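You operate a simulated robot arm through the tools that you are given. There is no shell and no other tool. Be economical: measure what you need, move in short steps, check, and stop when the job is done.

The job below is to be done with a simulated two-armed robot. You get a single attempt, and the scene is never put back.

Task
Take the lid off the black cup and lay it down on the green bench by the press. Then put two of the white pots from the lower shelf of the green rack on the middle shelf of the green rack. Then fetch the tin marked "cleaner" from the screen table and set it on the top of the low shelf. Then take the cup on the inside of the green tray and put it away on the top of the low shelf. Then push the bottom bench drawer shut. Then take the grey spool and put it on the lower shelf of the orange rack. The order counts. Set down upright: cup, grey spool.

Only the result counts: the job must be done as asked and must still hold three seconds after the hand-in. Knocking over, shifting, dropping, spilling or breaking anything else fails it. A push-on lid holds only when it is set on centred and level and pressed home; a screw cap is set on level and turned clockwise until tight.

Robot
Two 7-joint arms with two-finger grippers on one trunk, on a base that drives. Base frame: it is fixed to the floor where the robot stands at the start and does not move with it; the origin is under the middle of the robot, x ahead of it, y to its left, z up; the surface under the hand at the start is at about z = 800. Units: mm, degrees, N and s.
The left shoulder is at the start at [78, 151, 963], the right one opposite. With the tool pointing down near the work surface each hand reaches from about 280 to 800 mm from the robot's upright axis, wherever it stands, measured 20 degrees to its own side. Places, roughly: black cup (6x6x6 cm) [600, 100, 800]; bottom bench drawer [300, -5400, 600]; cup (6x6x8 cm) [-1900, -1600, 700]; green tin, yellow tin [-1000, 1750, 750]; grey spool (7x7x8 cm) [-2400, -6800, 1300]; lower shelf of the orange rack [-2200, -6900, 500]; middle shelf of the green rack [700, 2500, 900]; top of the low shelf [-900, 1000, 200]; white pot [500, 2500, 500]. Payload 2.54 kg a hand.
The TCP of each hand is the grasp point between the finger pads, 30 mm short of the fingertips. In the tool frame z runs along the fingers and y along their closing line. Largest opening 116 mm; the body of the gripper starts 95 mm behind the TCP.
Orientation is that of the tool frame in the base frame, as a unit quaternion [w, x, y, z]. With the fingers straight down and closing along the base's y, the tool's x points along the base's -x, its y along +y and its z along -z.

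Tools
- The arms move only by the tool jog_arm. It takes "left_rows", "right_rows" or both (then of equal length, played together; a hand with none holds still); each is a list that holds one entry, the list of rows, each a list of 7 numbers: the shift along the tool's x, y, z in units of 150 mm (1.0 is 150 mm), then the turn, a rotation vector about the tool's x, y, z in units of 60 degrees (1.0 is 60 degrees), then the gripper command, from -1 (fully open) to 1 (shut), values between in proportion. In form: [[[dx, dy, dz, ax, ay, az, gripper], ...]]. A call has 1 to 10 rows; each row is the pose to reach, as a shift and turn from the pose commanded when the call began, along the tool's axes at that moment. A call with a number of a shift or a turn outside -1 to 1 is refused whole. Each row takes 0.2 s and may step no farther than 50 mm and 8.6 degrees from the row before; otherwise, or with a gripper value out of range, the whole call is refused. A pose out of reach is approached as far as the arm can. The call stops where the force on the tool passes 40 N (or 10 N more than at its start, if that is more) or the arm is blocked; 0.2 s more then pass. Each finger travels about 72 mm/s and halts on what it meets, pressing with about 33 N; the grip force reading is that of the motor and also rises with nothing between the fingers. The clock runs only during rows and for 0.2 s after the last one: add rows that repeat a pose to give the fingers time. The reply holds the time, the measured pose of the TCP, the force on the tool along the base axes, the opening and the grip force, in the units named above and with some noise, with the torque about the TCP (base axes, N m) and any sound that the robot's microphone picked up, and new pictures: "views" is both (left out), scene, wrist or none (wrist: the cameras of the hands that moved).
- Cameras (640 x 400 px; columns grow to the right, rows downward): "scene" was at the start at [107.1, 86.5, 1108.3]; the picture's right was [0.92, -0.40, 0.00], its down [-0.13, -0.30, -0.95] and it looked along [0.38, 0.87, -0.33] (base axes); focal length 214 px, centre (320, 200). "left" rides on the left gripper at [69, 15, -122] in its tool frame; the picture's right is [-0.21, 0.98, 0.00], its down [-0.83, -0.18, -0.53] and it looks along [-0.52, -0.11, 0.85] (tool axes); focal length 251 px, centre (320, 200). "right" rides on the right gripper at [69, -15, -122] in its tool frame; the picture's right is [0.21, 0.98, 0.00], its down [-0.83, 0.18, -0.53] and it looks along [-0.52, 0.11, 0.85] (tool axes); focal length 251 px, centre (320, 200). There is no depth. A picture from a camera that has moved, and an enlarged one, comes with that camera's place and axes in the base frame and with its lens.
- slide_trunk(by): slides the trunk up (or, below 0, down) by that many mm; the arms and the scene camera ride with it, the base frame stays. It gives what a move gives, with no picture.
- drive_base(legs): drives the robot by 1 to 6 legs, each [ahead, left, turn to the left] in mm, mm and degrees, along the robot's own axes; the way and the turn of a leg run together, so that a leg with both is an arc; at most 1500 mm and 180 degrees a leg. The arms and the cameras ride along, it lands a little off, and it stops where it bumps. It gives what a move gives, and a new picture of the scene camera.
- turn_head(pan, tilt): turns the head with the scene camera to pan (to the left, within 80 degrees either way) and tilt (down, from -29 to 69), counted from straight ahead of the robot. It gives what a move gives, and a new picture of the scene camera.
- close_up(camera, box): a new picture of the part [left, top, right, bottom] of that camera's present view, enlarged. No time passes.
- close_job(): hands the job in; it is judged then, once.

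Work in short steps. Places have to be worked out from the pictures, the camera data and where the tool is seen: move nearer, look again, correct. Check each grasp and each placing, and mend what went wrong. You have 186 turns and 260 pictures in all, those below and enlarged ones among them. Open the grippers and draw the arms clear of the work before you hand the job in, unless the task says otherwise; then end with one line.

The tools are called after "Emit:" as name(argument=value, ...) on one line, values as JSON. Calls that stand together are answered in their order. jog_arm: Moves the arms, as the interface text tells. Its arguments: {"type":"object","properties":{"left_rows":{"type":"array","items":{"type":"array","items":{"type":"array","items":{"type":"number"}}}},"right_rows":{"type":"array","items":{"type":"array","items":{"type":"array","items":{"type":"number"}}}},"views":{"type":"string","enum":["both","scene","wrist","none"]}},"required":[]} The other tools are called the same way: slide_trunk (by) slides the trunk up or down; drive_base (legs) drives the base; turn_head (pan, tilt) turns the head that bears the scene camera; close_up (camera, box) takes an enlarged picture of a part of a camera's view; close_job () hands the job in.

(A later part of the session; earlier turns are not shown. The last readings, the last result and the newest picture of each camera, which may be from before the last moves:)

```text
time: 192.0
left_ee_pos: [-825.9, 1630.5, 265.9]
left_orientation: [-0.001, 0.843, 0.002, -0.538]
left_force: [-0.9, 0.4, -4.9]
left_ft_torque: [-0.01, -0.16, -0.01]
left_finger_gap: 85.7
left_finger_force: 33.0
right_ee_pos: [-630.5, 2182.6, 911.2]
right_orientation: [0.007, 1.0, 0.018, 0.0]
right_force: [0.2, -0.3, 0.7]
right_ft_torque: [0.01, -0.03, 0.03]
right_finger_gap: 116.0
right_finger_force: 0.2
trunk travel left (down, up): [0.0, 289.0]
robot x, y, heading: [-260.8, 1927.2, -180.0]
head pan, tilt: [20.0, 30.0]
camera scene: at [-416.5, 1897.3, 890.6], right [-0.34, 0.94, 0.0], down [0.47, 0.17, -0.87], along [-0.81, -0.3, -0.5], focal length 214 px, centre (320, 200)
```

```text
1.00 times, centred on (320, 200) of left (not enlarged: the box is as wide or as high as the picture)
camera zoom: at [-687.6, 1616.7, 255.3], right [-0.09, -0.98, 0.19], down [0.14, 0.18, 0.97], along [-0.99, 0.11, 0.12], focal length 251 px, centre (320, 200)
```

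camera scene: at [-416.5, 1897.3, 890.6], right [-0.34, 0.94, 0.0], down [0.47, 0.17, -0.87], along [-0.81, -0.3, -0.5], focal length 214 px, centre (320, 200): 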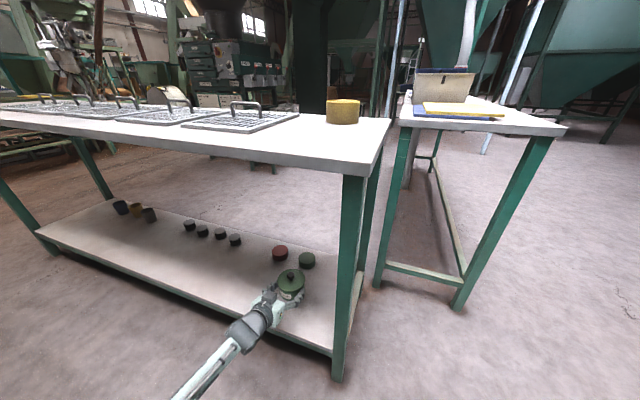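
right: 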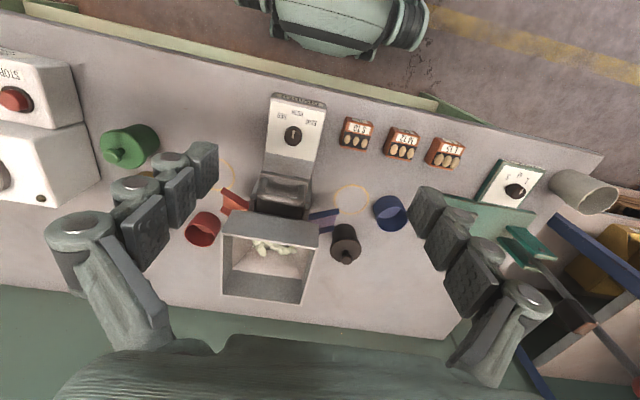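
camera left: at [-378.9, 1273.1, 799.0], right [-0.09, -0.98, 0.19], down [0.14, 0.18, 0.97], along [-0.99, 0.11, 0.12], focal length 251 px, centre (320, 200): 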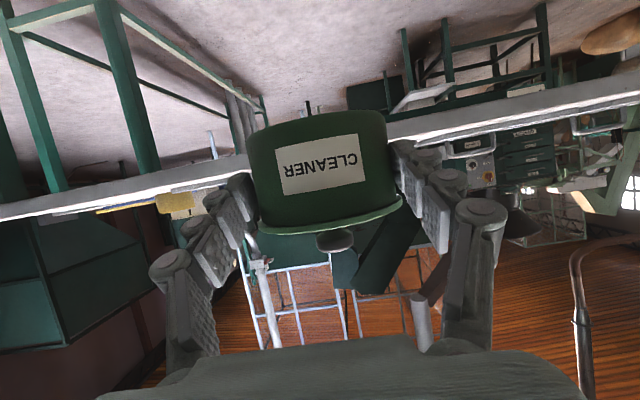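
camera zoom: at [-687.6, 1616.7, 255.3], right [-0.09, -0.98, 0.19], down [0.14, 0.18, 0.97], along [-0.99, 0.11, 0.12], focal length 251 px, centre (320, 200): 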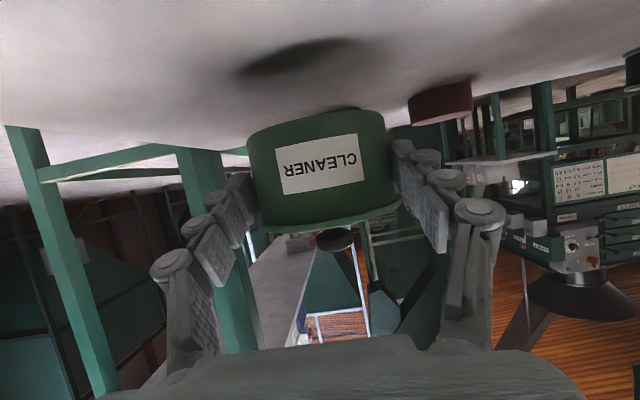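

Over the shelf, clear of pucks. I lower in small steps to contact.

Emit:
jog_arm(left_rows=[[[0.09, 0, 0.042, 0, 0, 0, 0.3], [0.18, 0, 0.084, 0, 0, 0, 0.3], [0.24, 0, 0.112, 0, 0, 0, 0.3], [0.3, 0, 0.14, 0, 0, 0, 0.3], [0.33, 0, 0.154, 0, 0, 0, 0.3], [0.36, 0, 0.168, 0, 0, 0, 0.3]]], views="wrist")

```text
time: 193.4
left_ee_pos: [-827.8, 1629.9, 212.9]
left_orientation: [0.0, 0.84, 0.002, -0.543]
left_force: [6.1, -3.1, 28.5]
left_ft_torque: [-0.1, 0.71, 0.06]
left_finger_gap: 83.7
left_finger_force: 32.9
right_ee_pos: [-628.9, 2183.0, 912.2]
right_orientation: [0.009, 1.0, 0.018, -0.001]
right_force: [-0.6, -0.7, 0.3]
right_ft_torque: [-0.01, 0.01, -0.01]
right_finger_gap: 116.1
right_finger_force: 0.2
trunk travel left (down, up): [0.0, 289.0]
robot x, y, heading: [-265.0, 1926.5, -179.8]
head pan, tilt: [20.0, 30.0]
camera left: at [-690.3, 1616.4, 200.4], right [-0.08, -0.98, 0.19], down [0.15, 0.18, 0.97], along [-0.99, 0.11, 0.13], focal length 251 px, centre (320, 200)
```

left: 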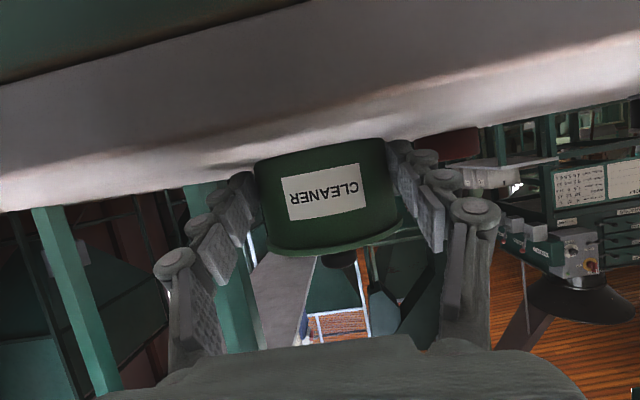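

Contact. I release and back out along the tool axis.

Emit:
jog_arm(left_rows=[[[0, 0, 0, 0, 0, 0, 0], [0, 0, 0, 0, 0, 0, -0.5], [0, 0, 0, 0, 0, 0, -1], [0, 0, 0, 0, 0, 0, -1], [0, 0, -0.2, 0, 0, 0, -1], [0, 0, -0.5, 0, 0, 0, -1], [0, 0, -0.75, 0, 0, 0, -1], [0, 0, -1, 0, 0, 0, -1], [0, 0, -1, 0, 0, 0, -1]]])

```text
time: 195.4
left_ee_pos: [-688.3, 1632.4, 268.4]
left_orientation: [0.0, 0.843, 0.002, -0.538]
left_force: [0.3, -0.3, -0.4]
left_ft_torque: [0.01, 0.0, -0.01]
left_finger_gap: 115.9
left_finger_force: 0.1
right_ee_pos: [-629.5, 2183.4, 912.0]
right_orientation: [0.008, 1.0, 0.017, 0.0]
right_force: [-0.1, 0.4, -0.5]
right_ft_torque: [0.01, 0.0, -0.01]
right_finger_gap: 116.2
right_finger_force: 0.0
trunk travel left (down, up): [0.0, 289.0]
robot x, y, heading: [-263.2, 1928.1, -179.9]
head pan, tilt: [20.0, 30.0]
camera scene: at [-416.3, 1897.5, 890.7], right [-0.34, 0.94, 0.0], down [0.47, 0.17, -0.87], along [-0.81, -0.3, -0.5], focal length 214 px, centre (320, 200)
camera left: at [-550.8, 1617.1, 258.5], right [-0.09, -0.98, 0.19], down [0.14, 0.18, 0.97], along [-0.99, 0.11, 0.12], focal length 251 px, centre (320, 200)
```

scene: 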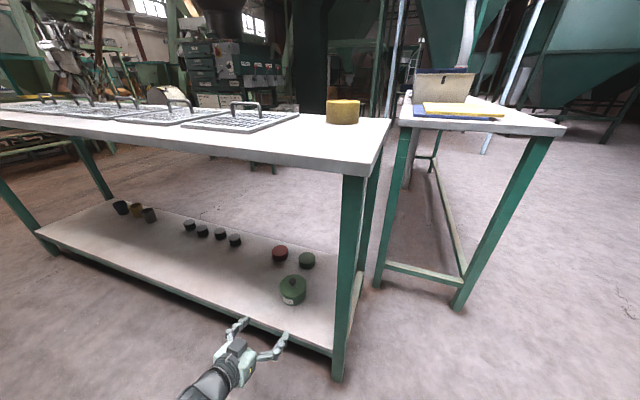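
left: 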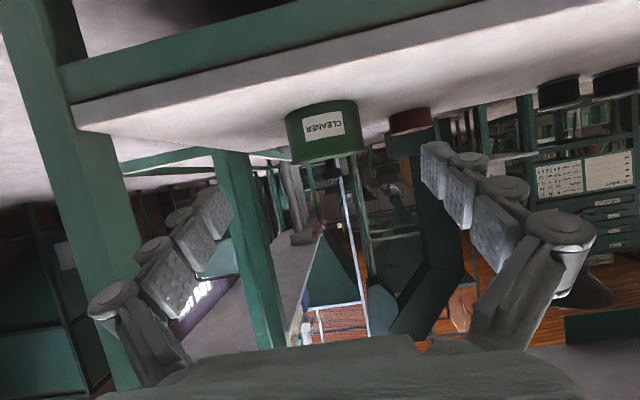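

The tin stands upright with its lid on the low shelf. Next the cup: I back away, raise the trunk and strafe along the corridor toward y ≈ −450.

Emit:
drive_base(legs=[[-230, 0, 0]])

Emit:
slide_trunk(by=200)

Emit:
drive_base(legs=[[0, 1500, 0], [0, 850, 0]])

```text
time: 197.2
left_ee_pos: [-456.6, 1632.0, 268.9]
left_orientation: [0.001, 0.843, 0.004, -0.538]
left_force: [0.0, -0.3, 0.5]
left_ft_torque: [0.02, -0.01, 0.01]
left_finger_gap: 115.8
left_finger_force: 0.0
right_ee_pos: [-399.1, 2183.5, 911.6]
right_orientation: [0.009, 1.0, 0.02, 0.0]
right_force: [-0.1, 0.9, -0.9]
right_ft_torque: [0.0, -0.03, -0.01]
right_finger_gap: 116.1
right_finger_force: 0.0
trunk travel left (down, up): [0.0, 289.0]
robot x, y, heading: [-33.0, 1928.7, -179.8]
head pan, tilt: [20.0, 30.0]
camera scene: at [-184.9, 1898.0, 890.6], right [-0.35, 0.94, 0.0], down [0.47, 0.17, -0.87], along [-0.81, -0.3, -0.5], focal length 214 px, centre (320, 200)
```

scene: 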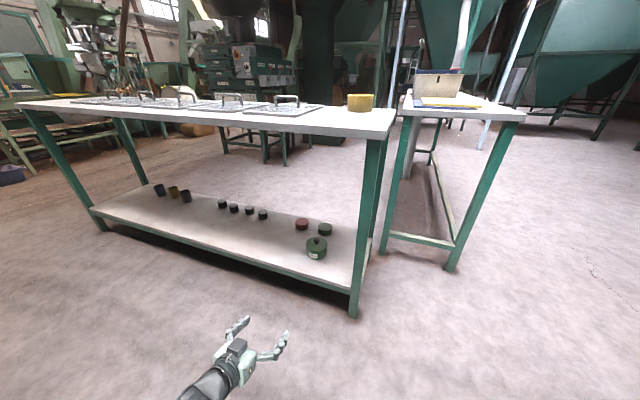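

```text
time: 199.3
left_ee_pos: [-457.6, 1631.0, 469.3]
left_orientation: [0.002, 0.843, 0.005, -0.538]
left_force: [-0.5, 0.1, -0.4]
left_ft_torque: [0.0, 0.0, -0.02]
left_finger_gap: 115.9
left_finger_force: 0.1
right_ee_pos: [-400.5, 2182.6, 1111.5]
right_orientation: [0.009, 1.0, 0.02, 0.0]
right_force: [0.3, 0.7, 0.0]
right_ft_torque: [0.01, 0.0, -0.01]
right_finger_gap: 116.1
right_finger_force: 0.0
trunk travel left (down, up): [-200.0, 89.0]
robot x, y, heading: [-29.2, 1928.1, -179.8]
head pan, tilt: [20.0, 30.0]
```

```text
time: 222.1
left_ee_pos: [-440.7, -727.3, 469.1]
left_orientation: [0.001, 0.843, 0.004, -0.538]
left_force: [-0.7, 0.1, 0.6]
left_ft_torque: [0.0, -0.03, -0.04]
left_finger_gap: 116.1
left_finger_force: 0.1
right_ee_pos: [-384.5, -176.0, 1111.6]
right_orientation: [0.008, 1.0, 0.021, 0.0]
right_force: [0.8, 0.4, -0.2]
right_ft_torque: [0.01, -0.01, 0.0]
right_finger_gap: 115.9
right_finger_force: 0.2
trunk travel left (down, up): [-200.0, 89.0]
robot x, y, heading: [-22.5, -433.9, -179.5]
head pan, tilt: [20.0, 30.0]
camera scene: at [-169.8, -460.5, 1090.7], right [-0.35, 0.94, 0.0], down [0.47, 0.17, -0.87], along [-0.81, -0.3, -0.5], focal length 214 px, centre (320, 200)
```

scene: 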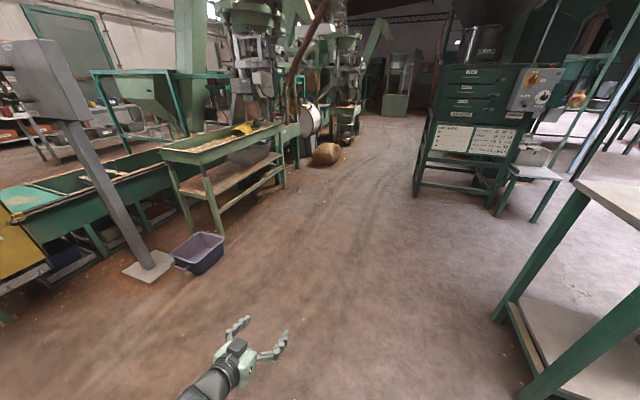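

I zoom on the light green tray table to find the cup.

Emit:
close_up(camera="scene", box=[150, 100, 310, 200])

Emit:
close_up(camera="scene", box=[0, 130, 200, 255])

```text
4.00 times, centred on (230, 150) of scene
camera zoom: at [-169.8, -460.5, 1090.7], right [-0.35, 0.94, 0.0], down [0.47, 0.17, -0.87], along [-0.81, -0.3, -0.5], focal length 858 px, centre (680, 400)
```

zoom: 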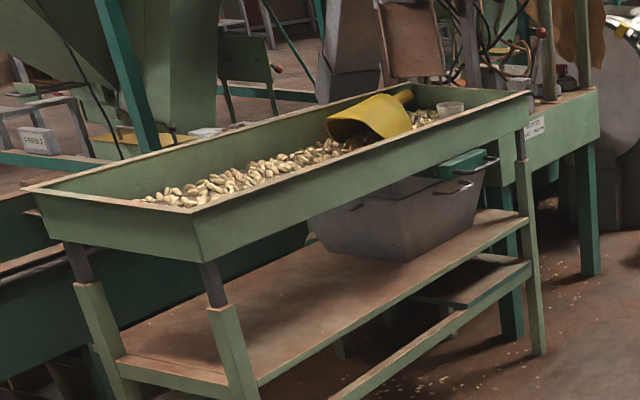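

```text
3.20 times, centred on (100, 192) of scene
camera zoom: at [-169.8, -460.5, 1090.7], right [-0.35, 0.94, 0.0], down [0.47, 0.17, -0.87], along [-0.81, -0.3, -0.5], focal length 686 px, centre (1024, 224)
```

zoom: 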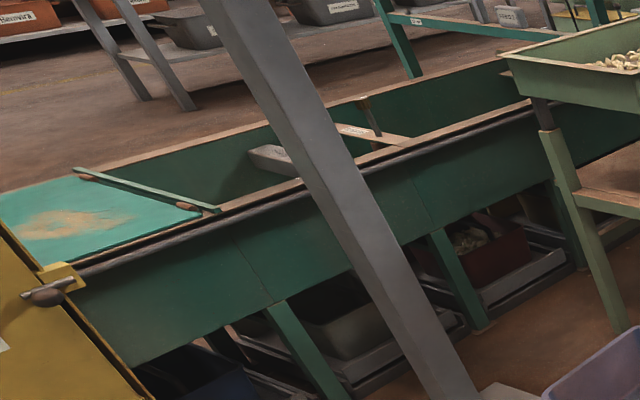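

Cup seen at the far end of the light-green tray, about [-1800,-1600,720]. I drive 1500 ahead (−x) and look left.

Emit:
drive_base(legs=[[1500, 0, 0]])

Emit:
turn_head(pan=60, tilt=25)

```text
time: 229.5
left_ee_pos: [-1934.7, -723.5, 467.8]
left_orientation: [-0.002, 0.843, 0.0, -0.538]
left_force: [0.2, -0.5, 0.2]
left_ft_torque: [0.0, 0.0, 0.01]
left_finger_gap: 116.0
left_finger_force: 0.1
right_ee_pos: [-1869.9, -174.2, 1110.3]
right_orientation: [0.007, 1.0, 0.015, 0.0]
right_force: [-0.5, -0.8, -0.6]
right_ft_torque: [0.05, 0.01, 0.04]
right_finger_gap: 116.2
right_finger_force: 0.0
trunk travel left (down, up): [-200.0, 89.0]
robot x, y, heading: [-1506.3, -428.3, 179.6]
head pan, tilt: [20.0, 30.0]
camera scene: at [-1659.8, -460.6, 1090.6], right [-0.34, 0.94, 0.0], down [0.47, 0.17, -0.87], along [-0.82, -0.29, -0.5], focal length 214 px, centre (320, 200)
```

scene: 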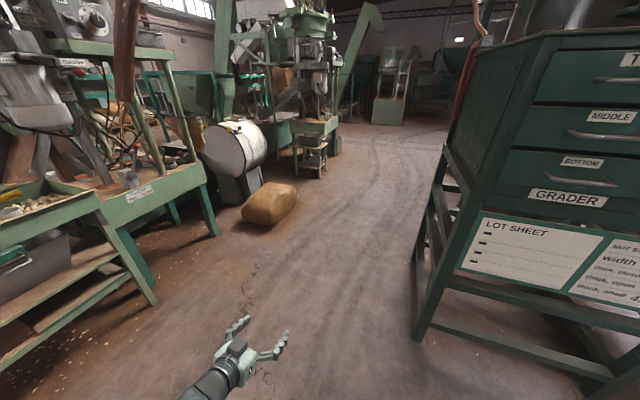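

```text
time: 230.6
left_ee_pos: [-1934.5, -724.7, 468.9]
left_orientation: [-0.002, 0.843, -0.001, -0.538]
left_force: [0.3, -0.3, 0.5]
left_ft_torque: [-0.01, -0.06, 0.0]
left_finger_gap: 116.0
left_finger_force: 0.1
right_ee_pos: [-1870.9, -174.3, 1111.6]
right_orientation: [0.008, 1.0, 0.015, 0.0]
right_force: [-0.5, -0.5, 0.8]
right_ft_torque: [0.0, 0.02, 0.0]
right_finger_gap: 115.9
right_finger_force: 0.0
trunk travel left (down, up): [-200.0, 89.0]
robot x, y, heading: [-1508.7, -434.6, 179.7]
head pan, tilt: [60.0, 25.0]
camera scene: at [-1621.2, -509.6, 1098.6], right [-0.86, 0.5, 0.0], down [0.21, 0.36, -0.91], along [-0.46, -0.78, -0.42], focal length 214 px, centre (320, 200)
```

scene: 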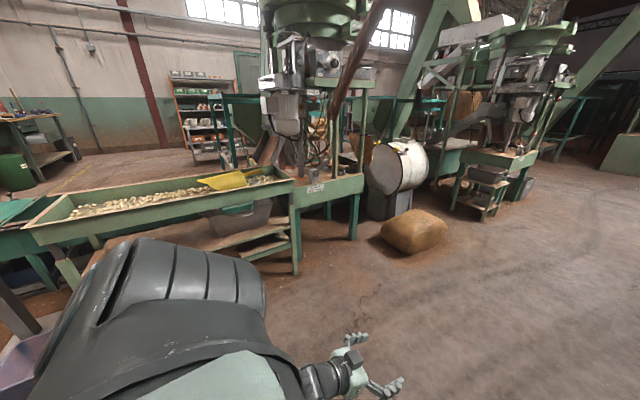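

Zoom on the tray's near end for the cup.

Emit:
close_up(camera="scene", box=[190, 140, 350, 240])

```text
4.00 times, centred on (270, 190) of scene
camera zoom: at [-1621.2, -509.6, 1098.6], right [-0.86, 0.5, 0.0], down [0.21, 0.36, -0.91], along [-0.46, -0.78, -0.42], focal length 858 px, centre (520, 240)
```

zoom: 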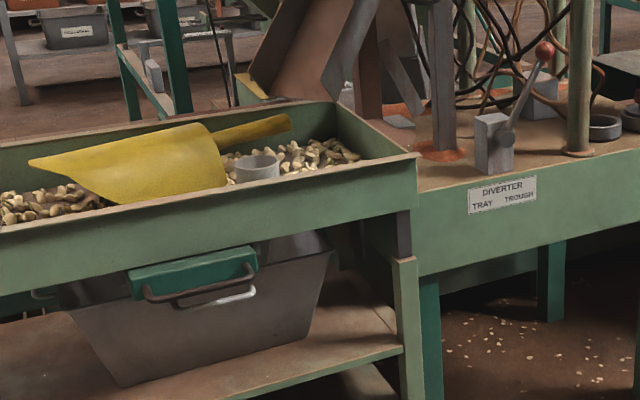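

Cup located at about [-1875,-1650], rim z≈703, inside the tray (wall y≈-1571, rim z≈700). I turn left to face it, retracting the left hand a bit.

Emit:
jog_arm(left_rows=[[[0.09, 0, -0.2, 0, 0, 0, -1], [0.18, 0, -0.4, 0, 0, 0, -1], [0.28, 0, -0.605, 0, 0, 0, -1], [0.28, 0, -0.605, 0, 0, 0, -1]]], views="none")

Emit:
drive_base(legs=[[0, 0, 90], [350, -120, 0]])

Emit:
turn_head(pan=-15, tilt=30)

```text
time: 231.6
left_ee_pos: [-1833.7, -725.0, 469.2]
left_orientation: [-0.002, 0.843, 0.0, -0.538]
left_force: [0.2, 0.9, 0.0]
left_ft_torque: [0.0, -0.02, 0.05]
left_finger_gap: 115.7
left_finger_force: 0.0
right_ee_pos: [-1871.4, -175.2, 1111.8]
right_orientation: [0.008, 1.0, 0.016, 0.001]
right_force: [-0.2, 0.5, -0.5]
right_ft_torque: [0.02, -0.01, 0.0]
right_finger_gap: 116.0
right_finger_force: 0.2
trunk travel left (down, up): [-200.0, 89.0]
robot x, y, heading: [-1507.8, -436.4, 179.6]
head pan, tilt: [60.0, 25.0]
```

```text
time: 237.8
left_ee_pos: [-1337.3, -1104.5, 471.1]
left_orientation: [0.38, 0.596, 0.595, -0.382]
left_force: [-1.1, 0.0, 0.2]
left_ft_torque: [0.01, 0.02, -0.03]
left_finger_gap: 116.0
left_finger_force: 0.0
right_ee_pos: [-1887.3, -1143.7, 1110.7]
right_orientation: [0.005, 0.697, 0.717, 0.005]
right_force: [-0.2, -0.3, 0.1]
right_ft_torque: [0.05, -0.02, -0.03]
right_finger_gap: 116.1
right_finger_force: 0.0
trunk travel left (down, up): [-200.0, 89.0]
robot x, y, heading: [-1629.4, -781.4, -90.1]
head pan, tilt: [60.0, 25.0]
camera scene: at [-1549.6, -892.6, 1098.6], right [-0.5, -0.86, 0.0], down [-0.36, 0.21, -0.91], along [0.78, -0.46, -0.42], focal length 214 px, centre (320, 200)
```

scene: 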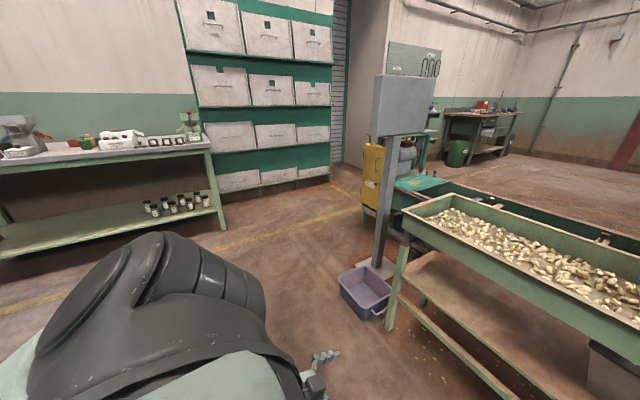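

```text
time: 239.3
left_ee_pos: [-1337.0, -1105.0, 470.7]
left_orientation: [0.379, 0.596, 0.596, -0.381]
left_force: [0.7, 0.9, -0.2]
left_ft_torque: [0.01, -0.01, 0.0]
left_finger_gap: 116.0
left_finger_force: 0.0
right_ee_pos: [-1889.3, -1142.5, 1111.2]
right_orientation: [0.006, 0.696, 0.718, 0.005]
right_force: [-0.4, 0.5, 0.1]
right_ft_torque: [0.03, 0.0, 0.02]
right_finger_gap: 116.2
right_finger_force: 0.1
trunk travel left (down, up): [-200.0, 89.0]
robot x, y, heading: [-1633.8, -778.9, -90.1]
head pan, tilt: [-15.0, 30.0]
camera scene: at [-1652.8, -933.3, 1090.7], right [-0.96, 0.26, 0.0], down [0.13, 0.48, -0.87], along [-0.23, -0.84, -0.5], focal length 214 px, centre (320, 200)
```

scene: 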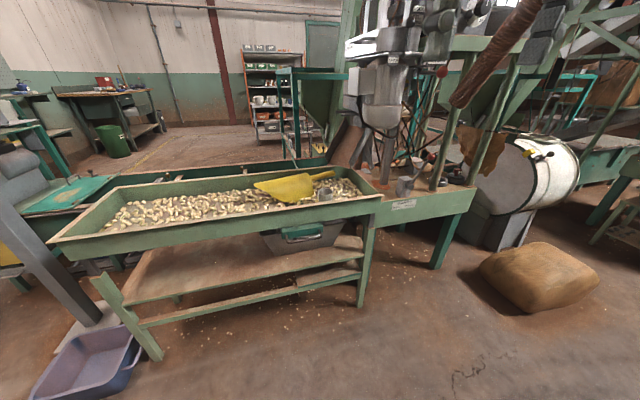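

I drive 270 ahead and look through the right wrist camera.

Emit:
drive_base(legs=[[270, 0, 0]])

Emit:
close_up(camera="right", box=[0, 0, 640, 400])

```text
time: 241.2
left_ee_pos: [-1338.0, -1372.8, 468.9]
left_orientation: [0.379, 0.597, 0.596, -0.382]
left_force: [-1.8, -0.6, 0.1]
left_ft_torque: [0.01, -0.04, -0.03]
left_finger_gap: 115.8
left_finger_force: 0.1
right_ee_pos: [-1889.3, -1411.9, 1111.4]
right_orientation: [0.006, 0.696, 0.718, 0.006]
right_force: [-0.3, -0.6, -0.4]
right_ft_torque: [-0.02, -0.04, 0.03]
right_finger_gap: 116.0
right_finger_force: 0.1
trunk travel left (down, up): [-200.0, 89.0]
robot x, y, heading: [-1630.5, -1047.1, -90.4]
head pan, tilt: [-15.0, 30.0]
camera scene: at [-1654.0, -1202.1, 1090.6], right [-0.96, 0.26, 0.0], down [0.13, 0.48, -0.87], along [-0.23, -0.84, -0.5], focal length 214 px, centre (320, 200)
```

scene: 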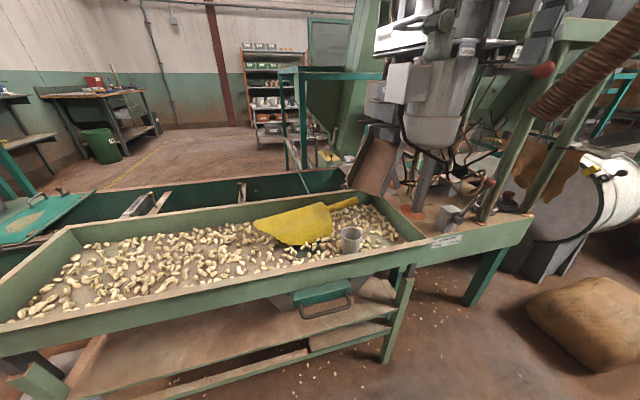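

```text
1.00 times, centred on (320, 200) of right (not enlarged: the box is as wide or as high as the picture)
camera zoom: at [-1908.7, -1341.5, 1232.0], right [0.97, 0.24, 0.02], down [0.2, -0.82, 0.54], along [0.14, -0.52, -0.84], focal length 251 px, centre (320, 200)
```

zoom: 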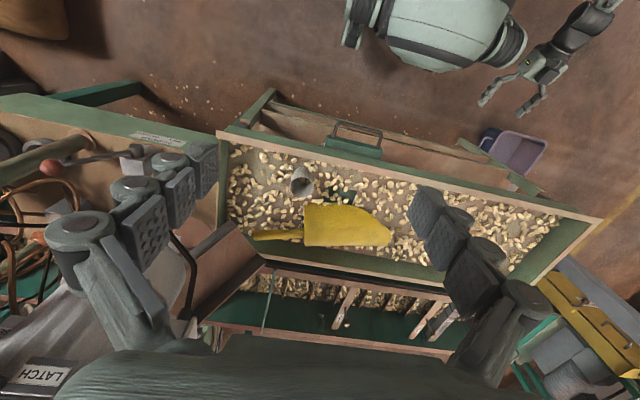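

Cup rim at about [-1875,-1650,703]; sides along x are clear. I bring the right hand toward it in two moves.

Emit:
jog_arm(right_rows=[[[-0.2, 0.01, 0.2, 0, 0, 0, -1], [-0.4, 0.02, 0.4, 0, 0, 0, -1], [-0.6, 0.03, 0.6, 0, 0, 0, -1], [-0.8, 0.04, 0.8, 0, 0, 0, -1], [-1, 0.045, 1, 0, 0, 0, -1], [-1, 0.045, 1, 0, 0, 0, -1]]], views="none")

Emit:
jog_arm(right_rows=[[[-0.2, 0, 0.2, 0, 0, 0, -1], [-0.4, 0, 0.4, 0, 0, 0, -1], [-0.5, 0, 0.6, 0, 0, 0, -0.8], [-0.5, 0, 0.8, 0, 0, 0, -0.6], [-0.5, 0, 0.8, 0, 0, 0, -0.6]]])

```text
time: 242.6
left_ee_pos: [-1338.1, -1372.2, 469.6]
left_orientation: [0.379, 0.596, 0.596, -0.382]
left_force: [0.6, 0.5, -0.6]
left_ft_torque: [0.01, 0.02, -0.01]
left_finger_gap: 116.1
left_finger_force: 0.0
right_ee_pos: [-1874.7, -1562.2, 960.9]
right_orientation: [0.005, 0.696, 0.718, 0.005]
right_force: [-0.5, -0.2, -0.7]
right_ft_torque: [0.02, 0.0, 0.01]
right_finger_gap: 116.0
right_finger_force: 0.1
trunk travel left (down, up): [-200.0, 89.0]
robot x, y, heading: [-1636.1, -1047.6, -90.3]
head pan, tilt: [-15.0, 30.0]
```

```text
time: 243.8
left_ee_pos: [-1338.0, -1372.1, 470.1]
left_orientation: [0.379, 0.596, 0.596, -0.382]
left_force: [-0.4, 0.3, 0.1]
left_ft_torque: [-0.01, -0.01, 0.02]
left_finger_gap: 116.2
left_finger_force: 0.2
right_ee_pos: [-1871.1, -1636.0, 841.0]
right_orientation: [0.005, 0.697, 0.717, 0.006]
right_force: [-0.5, -0.6, -0.3]
right_ft_torque: [-0.05, -0.01, 0.0]
right_finger_gap: 92.8
right_finger_force: 0.1
trunk travel left (down, up): [-200.0, 89.0]
robot x, y, heading: [-1634.0, -1047.2, -90.2]
head pan, tilt: [-15.0, 30.0]
camera scene: at [-1653.9, -1201.9, 1090.6], right [-0.96, 0.26, 0.0], down [0.13, 0.48, -0.87], along [-0.23, -0.84, -0.5], focal length 214 px, centre (320, 200)
camera right: at [-1890.7, -1566.1, 961.3], right [0.97, 0.24, 0.02], down [0.2, -0.82, 0.54], along [0.14, -0.52, -0.84], focal length 251 px, centre (320, 200)
```

scene: 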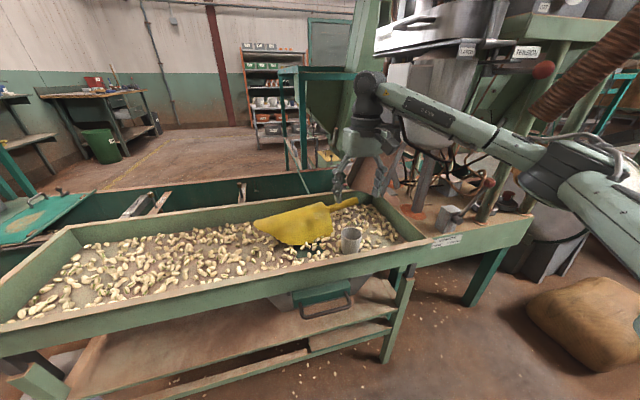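
right: 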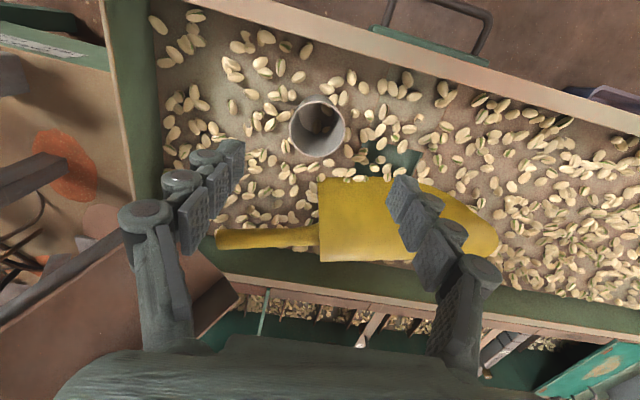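

Cup rim at [-1870,-1645], z≈695. I descend over it to z 740 with a 93 mm opening.

Emit:
jog_arm(right_rows=[[[-0.06, 0, 0.2, 0, 0, 0, -0.6], [-0.06, 0, 0.45, 0, 0, 0, -0.6], [-0.06, 0, 0.65, 0, 0, 0, -0.6], [-0.06, 0, 0.65, 0, 0, 0, -0.6]]])

```text
time: 244.8
left_ee_pos: [-1338.8, -1372.6, 469.2]
left_orientation: [0.379, 0.596, 0.596, -0.382]
left_force: [-0.7, -0.1, 0.0]
left_ft_torque: [-0.01, 0.01, -0.01]
left_finger_gap: 115.8
left_finger_force: 0.0
right_ee_pos: [-1870.2, -1645.8, 744.4]
right_orientation: [0.006, 0.696, 0.718, 0.005]
right_force: [-0.9, -0.4, 0.3]
right_ft_torque: [0.02, -0.01, 0.01]
right_finger_gap: 92.9
right_finger_force: 0.0
trunk travel left (down, up): [-200.0, 89.0]
robot x, y, heading: [-1630.3, -1044.5, -90.2]
head pan, tilt: [-15.0, 30.0]
camera scene: at [-1653.9, -1201.9, 1090.6], right [-0.96, 0.26, 0.0], down [0.13, 0.48, -0.87], along [-0.23, -0.84, -0.5], focal length 214 px, centre (320, 200)
camera right: at [-1888.6, -1576.1, 864.4], right [0.97, 0.24, 0.02], down [0.2, -0.82, 0.54], along [0.14, -0.52, -0.84], focal length 251 px, centre (320, 200)
```

scene: 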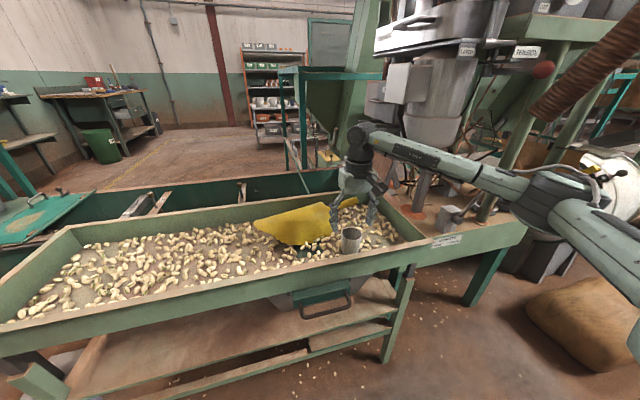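
right: 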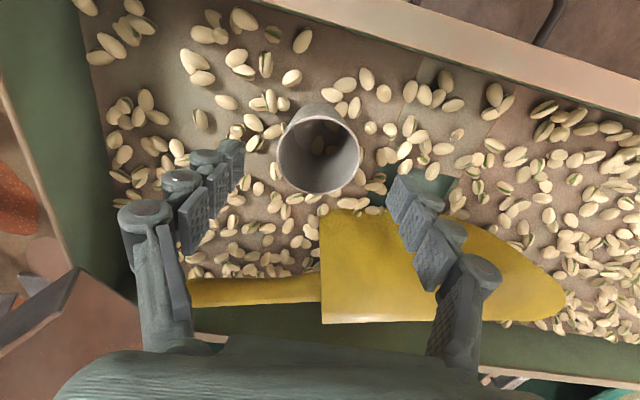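

Aligned. I descend to z 690 and close on the cup's sides.

Emit:
jog_arm(right_rows=[[[0, 0, 0.2, 0, 0, 0, -0.6], [0, 0, 0.36, 0, 0, 0, -0.6], [0, 0, 0.36, 0, 0, 0, -0.2], [0, 0, 0.36, 0, 0, 0, 0.2], [0, 0, 0.36, 0, 0, 0, 0.4], [0, 0, 0.36, 0, 0, 0, 0.4]]], views="wrist")

```text
time: 246.2
left_ee_pos: [-1337.0, -1372.3, 469.5]
left_orientation: [0.379, 0.596, 0.596, -0.382]
left_force: [0.3, 0.7, 0.3]
left_ft_torque: [-0.02, 0.01, 0.0]
left_finger_gap: 116.0
left_finger_force: 0.0
right_ee_pos: [-1868.8, -1645.8, 690.2]
right_orientation: [0.005, 0.696, 0.718, 0.005]
right_force: [-0.5, -0.5, 0.5]
right_ft_torque: [-0.03, 0.01, 0.0]
right_finger_gap: 56.0
right_finger_force: 33.4
trunk travel left (down, up): [-200.0, 89.0]
robot x, y, heading: [-1632.6, -1050.5, -90.3]
head pan, tilt: [-15.0, 30.0]
camera right: at [-1887.5, -1575.4, 810.8], right [0.97, 0.24, 0.02], down [0.2, -0.82, 0.54], along [0.14, -0.52, -0.84], focal length 251 px, centre (320, 200)
```

right: 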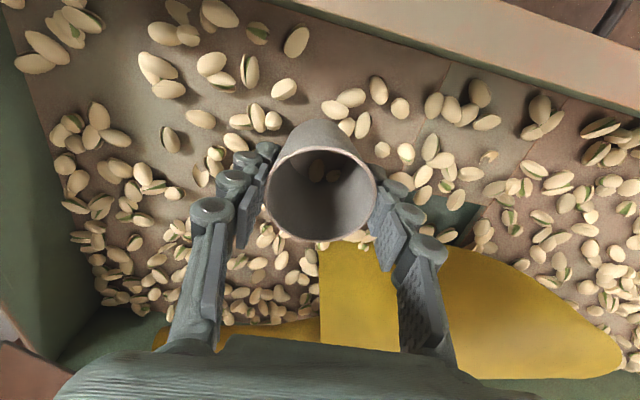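

Gripped (56 mm). I lift straight up 150 mm.

Emit:
jog_arm(right_rows=[[[0, 0, -0.1, 0, 0, 0, 0.4], [0, 0, -0.3, 0, 0, 0, 0.4], [0, 0, -0.5, 0, 0, 0, 0.4], [0, 0, -0.75, 0, 0, 0, 0.4], [0, 0, -1, 0, 0, 0, 0.4], [0, 0, -1, 0, 0, 0, 0.4]]])

```text
time: 247.6
left_ee_pos: [-1337.3, -1373.5, 469.4]
left_orientation: [0.378, 0.597, 0.595, -0.382]
left_force: [0.2, -0.3, -0.4]
left_ft_torque: [-0.02, 0.06, -0.02]
left_finger_gap: 115.9
left_finger_force: 0.1
right_ee_pos: [-1870.8, -1644.6, 840.4]
right_orientation: [0.006, 0.695, 0.719, 0.006]
right_force: [-1.1, -0.5, -0.2]
right_ft_torque: [0.01, 0.05, 0.0]
right_finger_gap: 56.2
right_finger_force: 32.9
trunk travel left (down, up): [-200.0, 89.0]
robot x, y, heading: [-1630.0, -1046.9, -90.4]
head pan, tilt: [-15.0, 30.0]
camera scene: at [-1653.9, -1201.9, 1090.6], right [-0.96, 0.26, 0.0], down [0.13, 0.48, -0.87], along [-0.23, -0.84, -0.5], focal length 214 px, centre (320, 200)
camera right: at [-1890.8, -1574.6, 961.0], right [0.97, 0.24, 0.02], down [0.2, -0.82, 0.54], along [0.14, -0.52, -0.84], focal length 251 px, centre (320, 200)
```

scene: 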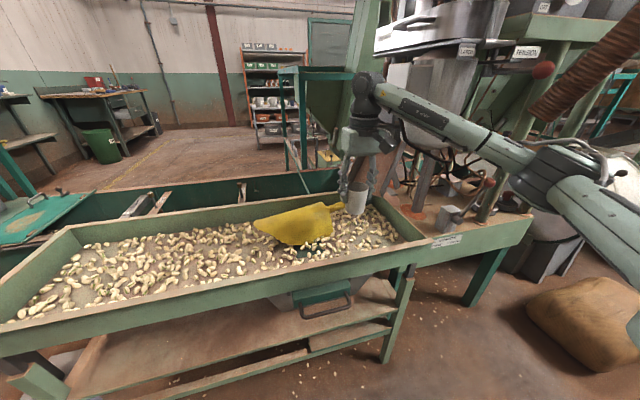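
right: 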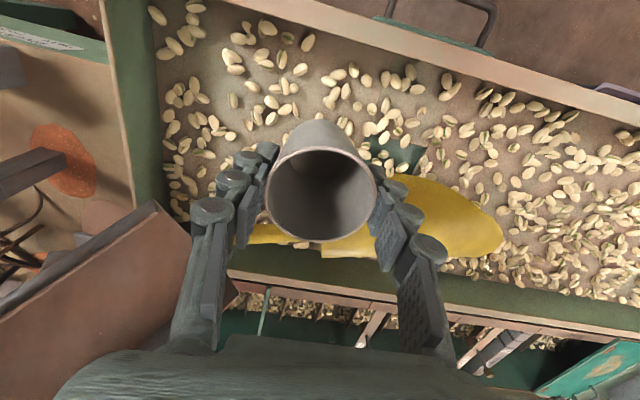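

Cup held. I retract the right hand toward the body, keeping it vertical, and back away from the tray.

Emit:
jog_arm(right_rows=[[[0.15, 0, -0.2, 0, 0, 0, 0.4], [0.35, 0, -0.4, 0, 0, 0, 0.4], [0.6, 0, -0.6, 0, 0, 0, 0.4], [0.85, 0, -0.75, 0, 0, 0, 0.4], [1, 0, -0.75, 0, 0, 0, 0.4], [1, 0, -0.75, 0, 0, 0, 0.4]]], views="none")

Emit:
drive_base(legs=[[-600, 0, 0], [0, 0, -90]])

```text
time: 249.0
left_ee_pos: [-1338.4, -1372.5, 469.8]
left_orientation: [0.379, 0.596, 0.596, -0.382]
left_force: [0.0, -0.5, 0.2]
left_ft_torque: [-0.01, 0.03, 0.0]
left_finger_gap: 115.9
left_finger_force: 0.0
right_ee_pos: [-1877.4, -1494.8, 953.2]
right_orientation: [0.005, 0.696, 0.718, 0.005]
right_force: [-0.4, -0.5, -0.3]
right_ft_torque: [0.01, -0.01, 0.03]
right_finger_gap: 56.0
right_finger_force: 33.0
trunk travel left (down, up): [-200.0, 89.0]
robot x, y, heading: [-1632.1, -1047.8, -90.1]
head pan, tilt: [-15.0, 30.0]
```

```text
time: 256.4
left_ee_pos: [-1954.4, -739.4, 469.6]
left_orientation: [-0.003, 0.843, -0.001, -0.538]
left_force: [0.3, -0.2, -0.5]
left_ft_torque: [0.04, -0.01, 0.01]
left_finger_gap: 116.1
left_finger_force: 0.1
right_ee_pos: [-2074.0, -200.9, 952.6]
right_orientation: [0.008, 1.0, 0.015, 0.0]
right_force: [0.1, -0.3, 0.2]
right_ft_torque: [-0.04, 0.0, -0.01]
right_finger_gap: 56.1
right_finger_force: 33.0
trunk travel left (down, up): [-200.0, 89.0]
robot x, y, heading: [-1628.5, -444.6, 179.8]
head pan, tilt: [-15.0, 30.0]
camera scene: at [-1783.0, -420.9, 1090.6], right [0.26, 0.96, 0.0], down [0.48, -0.13, -0.87], along [-0.84, 0.23, -0.5], focal length 214 px, centre (320, 200)
```

scene: 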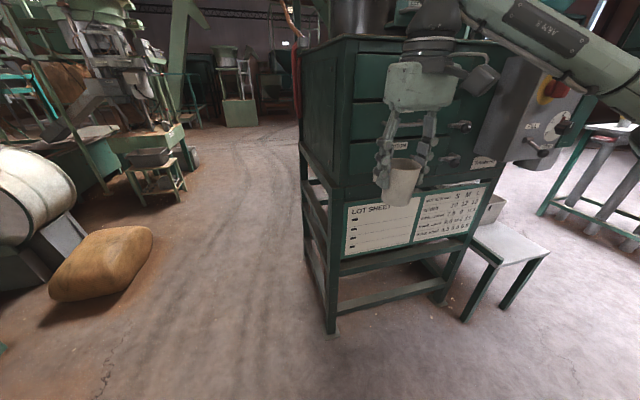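

Clear. I reverse to the corridor (x≈−40) and strafe right to y≈1060.

Emit:
drive_base(legs=[[-1000, 0, 0], [-585, 0, 0], [0, -1500, 0]])

Emit:
turn_head(pan=-20, tilt=30)

```text
time: 278.5
left_ee_pos: [-362.1, 739.8, 469.9]
left_orientation: [-0.002, 0.843, -0.001, -0.538]
left_force: [0.7, 1.2, -0.4]
left_ft_torque: [0.0, 0.01, 0.01]
left_finger_gap: 116.0
left_finger_force: 0.1
right_ee_pos: [-482.9, 1279.7, 951.8]
right_orientation: [0.008, 1.0, 0.017, 0.0]
right_force: [-0.3, 0.4, -0.1]
right_ft_torque: [0.01, 0.02, -0.03]
right_finger_gap: 55.8
right_finger_force: 33.1
trunk travel left (down, up): [-200.0, 89.0]
robot x, y, heading: [-38.2, 1033.6, 179.7]
head pan, tilt: [-15.0, 30.0]
camera scene: at [-190.6, 1058.3, 1090.6], right [0.26, 0.96, 0.0], down [0.48, -0.13, -0.87], along [-0.84, 0.23, -0.5], focal length 214 px, centre (320, 200)
```

scene: 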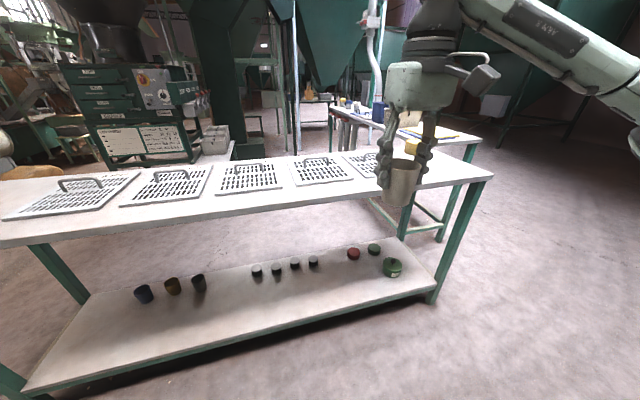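

```text
time: 279.1
left_ee_pos: [-361.7, 739.4, 470.4]
left_orientation: [-0.002, 0.843, 0.0, -0.538]
left_force: [1.3, -0.2, 0.2]
left_ft_torque: [-0.06, -0.02, 0.0]
left_finger_gap: 115.8
left_finger_force: 0.2
right_ee_pos: [-483.4, 1278.1, 953.0]
right_orientation: [0.008, 1.0, 0.016, 0.0]
right_force: [0.6, -0.8, 0.7]
right_ft_torque: [-0.02, 0.0, -0.01]
right_finger_gap: 55.8
right_finger_force: 33.0
trunk travel left (down, up): [-200.0, 89.0]
robot x, y, heading: [-38.5, 1034.2, 179.9]
head pan, tilt: [-20.0, 30.0]
camera scene: at [-188.2, 1065.8, 1090.6], right [0.35, 0.94, 0.0], down [0.47, -0.17, -0.87], along [-0.81, 0.3, -0.5], focal length 214 px, centre (320, 200)
```

scene: 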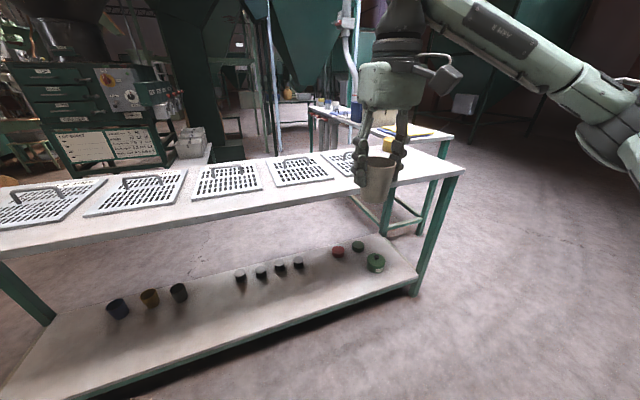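

I lower the trunk, then the right hand with the cup in vertical steps.

Emit:
slide_trunk(by=-200)

Emit:
jog_arm(right_rows=[[[0.1, -0.05, 0.25, 0, 0, 0, 0.4], [0.2, -0.1, 0.5, 0, 0, 0, 0.4], [0.3, -0.15, 0.75, 0, 0, 0, 0.4], [0.4, -0.2, 1, 0, 0, 0, 0.4]]], views="none")

Emit:
jog_arm(right_rows=[[[0, 0, 0.25, 0, 0, 0, 0.4], [0, 0, 0.5, 0, 0, 0, 0.4], [0, 0, 0.75, 0, 0, 0, 0.4], [0, 0, 1, 0, 0, 0, 0.4]]], views="none")

Emit:
jog_arm(right_rows=[[[0, 0, 0.25, 0, 0, 0, 0.4], [0, 0, 0.5, 0, 0, 0, 0.4], [0, 0, 0.75, 0, 0, 0, 0.4], [0, 0, 0.95, 0, 0, 0, 0.4]]], views="none")

Emit:
jog_arm(right_rows=[[[-0.25, 0, 0, 0, 0, 0, 0.4], [-0.5, 0, 0, 0, 0, 0, 0.4], [-0.7, 0, 0, 0, 0, 0, 0.4], [-0.7, 0, 0, 0, 0, 0, 0.4]]])

```text
time: 281.3
left_ee_pos: [-361.9, 739.8, 269.5]
left_orientation: [-0.002, 0.843, 0.0, -0.538]
left_force: [-0.5, -0.2, -0.3]
left_ft_torque: [-0.02, -0.04, 0.03]
left_finger_gap: 116.0
left_finger_force: 0.0
right_ee_pos: [-482.7, 1278.2, 753.2]
right_orientation: [0.007, 1.0, 0.016, 0.0]
right_force: [-0.4, 0.6, -0.8]
right_ft_torque: [-0.01, -0.04, -0.01]
right_finger_gap: 55.6
right_finger_force: 32.5
trunk travel left (down, up): [0.0, 289.0]
robot x, y, heading: [-36.9, 1030.5, 179.8]
head pan, tilt: [-20.0, 30.0]
```

```text
time: 282.3
left_ee_pos: [-361.5, 740.3, 269.7]
left_orientation: [-0.003, 0.843, -0.001, -0.538]
left_force: [0.1, 0.2, 0.0]
left_ft_torque: [0.0, 0.01, 0.02]
left_finger_gap: 115.9
left_finger_force: 0.1
right_ee_pos: [-423.9, 1309.6, 601.5]
right_orientation: [0.007, 1.0, 0.016, -0.001]
right_force: [0.0, 0.2, -0.3]
right_ft_torque: [0.01, 0.0, -0.02]
right_finger_gap: 55.4
right_finger_force: 32.8
trunk travel left (down, up): [0.0, 289.0]
robot x, y, heading: [-39.2, 1030.9, 180.1]
head pan, tilt: [-20.0, 30.0]
```

```text
time: 283.3
left_ee_pos: [-361.1, 740.5, 271.0]
left_orientation: [-0.003, 0.843, -0.001, -0.538]
left_force: [-0.3, -0.5, -0.1]
left_ft_torque: [0.03, -0.01, 0.02]
left_finger_gap: 116.2
left_finger_force: 0.1
right_ee_pos: [-423.0, 1306.5, 450.7]
right_orientation: [0.008, 1.0, 0.016, 0.0]
right_force: [-0.1, 0.3, -0.3]
right_ft_torque: [-0.01, -0.04, 0.03]
right_finger_gap: 55.9
right_finger_force: 32.9
trunk travel left (down, up): [0.0, 289.0]
robot x, y, heading: [-38.1, 1031.4, 179.8]
head pan, tilt: [-20.0, 30.0]
```

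```text
time: 284.3
left_ee_pos: [-361.9, 740.5, 269.2]
left_orientation: [-0.002, 0.843, 0.0, -0.538]
left_force: [0.0, -1.0, -0.6]
left_ft_torque: [0.0, 0.02, 0.0]
left_finger_gap: 116.0
left_finger_force: 0.1
right_ee_pos: [-423.8, 1303.1, 309.4]
right_orientation: [0.008, 1.0, 0.016, 0.0]
right_force: [0.2, 0.4, 0.4]
right_ft_torque: [0.0, 0.0, -0.02]
right_finger_gap: 55.5
right_finger_force: 32.5
trunk travel left (down, up): [0.0, 289.0]
robot x, y, heading: [-36.7, 1031.7, 179.9]
head pan, tilt: [-20.0, 30.0]
```

```text
time: 285.3
left_ee_pos: [-362.3, 739.3, 269.3]
left_orientation: [-0.002, 0.843, 0.0, -0.539]
left_force: [-0.7, 0.0, -0.3]
left_ft_torque: [0.02, -0.01, 0.01]
left_finger_gap: 116.0
left_finger_force: 0.0
right_ee_pos: [-529.2, 1300.6, 309.2]
right_orientation: [0.007, 1.0, 0.016, 0.0]
right_force: [-0.2, -0.4, 1.2]
right_ft_torque: [0.03, -0.01, 0.01]
right_finger_gap: 55.5
right_finger_force: 33.1
trunk travel left (down, up): [0.0, 289.0]
robot x, y, heading: [-37.1, 1032.7, 179.9]
head pan, tilt: [-20.0, 30.0]
camera scene: at [-188.1, 1065.8, 890.6], right [0.35, 0.94, 0.0], down [0.47, -0.17, -0.87], along [-0.81, 0.3, -0.5], focal length 214 px, centre (320, 200)
camera right: at [-460.4, 1321.2, 430.2], right [0.24, -0.97, 0.02], down [-0.82, -0.2, 0.54], along [-0.52, -0.14, -0.84], focal length 251 px, centre (320, 200)
```

scene: 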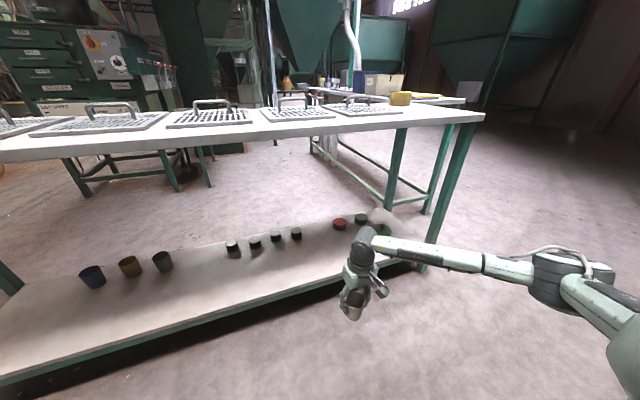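
right: 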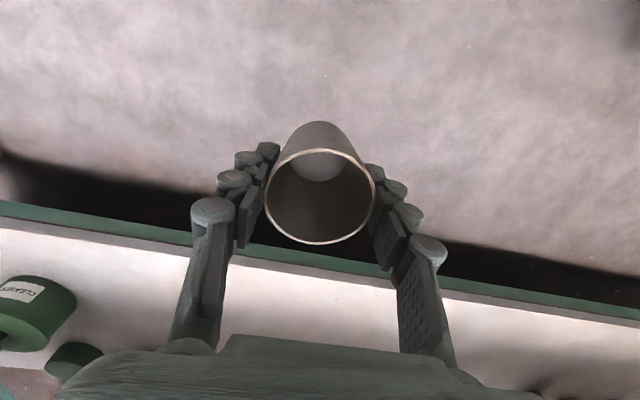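

Cup upright at z bottom ≈231, shelf edge at about x −720. I drive 275 ahead to bring it over the shelf.

Emit:
drive_base(legs=[[275, 0, 0]])

Emit:
close_up(camera="right", box=[0, 0, 640, 400])

```text
time: 287.3
left_ee_pos: [-636.5, 741.6, 270.4]
left_orientation: [-0.002, 0.843, 0.0, -0.537]
left_force: [0.9, 0.4, 1.2]
left_ft_torque: [-0.05, -0.02, -0.01]
left_finger_gap: 116.1
left_finger_force: 0.1
right_ee_pos: [-804.1, 1301.8, 310.1]
right_orientation: [0.008, 1.0, 0.016, 0.0]
right_force: [-0.4, -0.7, -0.4]
right_ft_torque: [0.01, 0.0, -0.01]
right_finger_gap: 55.4
right_finger_force: 33.2
trunk travel left (down, up): [0.0, 289.0]
robot x, y, heading: [-314.0, 1031.1, 179.7]
head pan, tilt: [-20.0, 30.0]
camera scene: at [-463.8, 1067.0, 890.7], right [0.35, 0.94, 0.0], down [0.47, -0.17, -0.87], along [-0.81, 0.3, -0.5], focal length 214 px, centre (320, 200)
```

scene: 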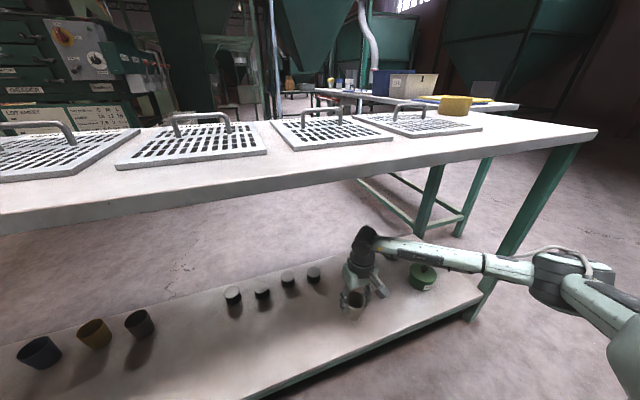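

```text
1.00 times, centred on (320, 200) of right (not enlarged: the box is as wide or as high as the picture)
camera zoom: at [-735.7, 1322.7, 430.2], right [0.24, -0.97, 0.02], down [-0.82, -0.2, 0.54], along [-0.52, -0.14, -0.84], focal length 251 px, centre (320, 200)
```

zoom: 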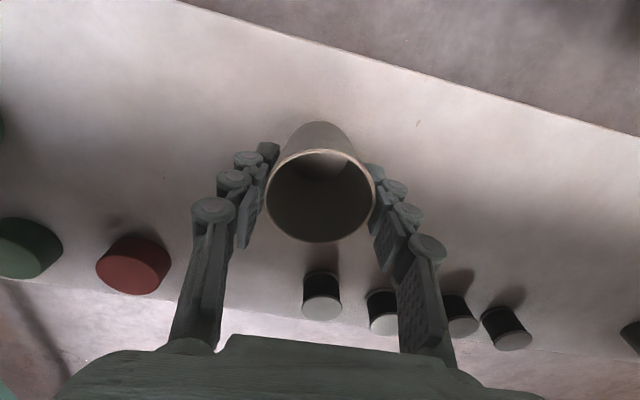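

Over clear shelf. I lower to contact.

Emit:
jog_arm(right_rows=[[[0, 0, 0.12, 0, 0, 0, 0.4], [0, 0, 0.2, 0, 0, 0, 0.4], [0, 0, 0.23, 0, 0, 0, 0.4], [0, 0, 0.26, 0, 0, 0, 0.4], [0, 0, 0.28, 0, 0, 0, 0.4]]], views="wrist")

```text
time: 288.5
left_ee_pos: [-637.3, 740.8, 270.4]
left_orientation: [-0.001, 0.843, 0.0, -0.537]
left_force: [0.2, -0.9, 0.1]
left_ft_torque: [0.03, 0.0, -0.05]
left_finger_gap: 116.0
left_finger_force: 0.1
right_ee_pos: [-804.6, 1300.0, 267.7]
right_orientation: [0.008, 1.0, 0.015, -0.001]
right_force: [-0.6, -0.2, -0.6]
right_ft_torque: [0.0, 0.01, -0.01]
right_finger_gap: 55.5
right_finger_force: 32.7
trunk travel left (down, up): [0.0, 289.0]
robot x, y, heading: [-310.7, 1033.5, 179.8]
head pan, tilt: [-20.0, 30.0]
camera right: at [-735.5, 1321.7, 388.2], right [0.24, -0.97, 0.02], down [-0.82, -0.2, 0.54], along [-0.52, -0.14, -0.84], focal length 251 px, centre (320, 200)
```

right: 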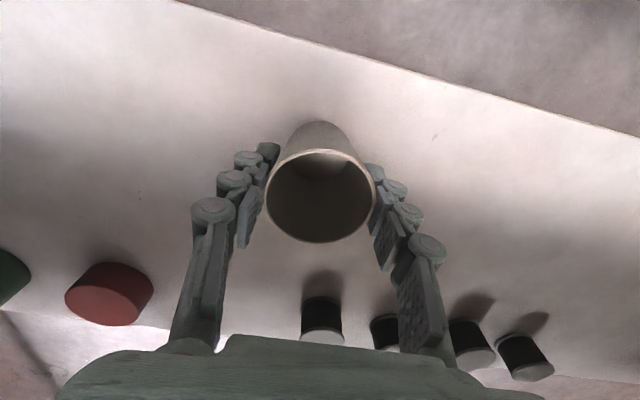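

No contact yet; I continue in 2–3 mm steps.

Emit:
jog_arm(right_rows=[[[0, 0, 0.02, 0, 0, 0, 0.4], [0, 0, 0.04, 0, 0, 0, 0.4], [0, 0, 0.06, 0, 0, 0, 0.4], [0, 0, 0.08, 0, 0, 0, 0.4]]], views="none")

```text
time: 289.5
left_ee_pos: [-637.9, 741.5, 270.1]
left_orientation: [-0.003, 0.843, -0.001, -0.537]
left_force: [-0.1, 0.6, -0.7]
left_ft_torque: [0.01, -0.02, 0.01]
left_finger_gap: 115.7
left_finger_force: 0.0
right_ee_pos: [-803.7, 1300.6, 257.3]
right_orientation: [0.008, 1.0, 0.015, 0.0]
right_force: [0.3, -0.3, 0.5]
right_ft_torque: [0.01, 0.05, -0.02]
right_finger_gap: 55.6
right_finger_force: 33.3
trunk travel left (down, up): [0.0, 289.0]
robot x, y, heading: [-313.4, 1035.2, 179.8]
head pan, tilt: [-20.0, 30.0]
```

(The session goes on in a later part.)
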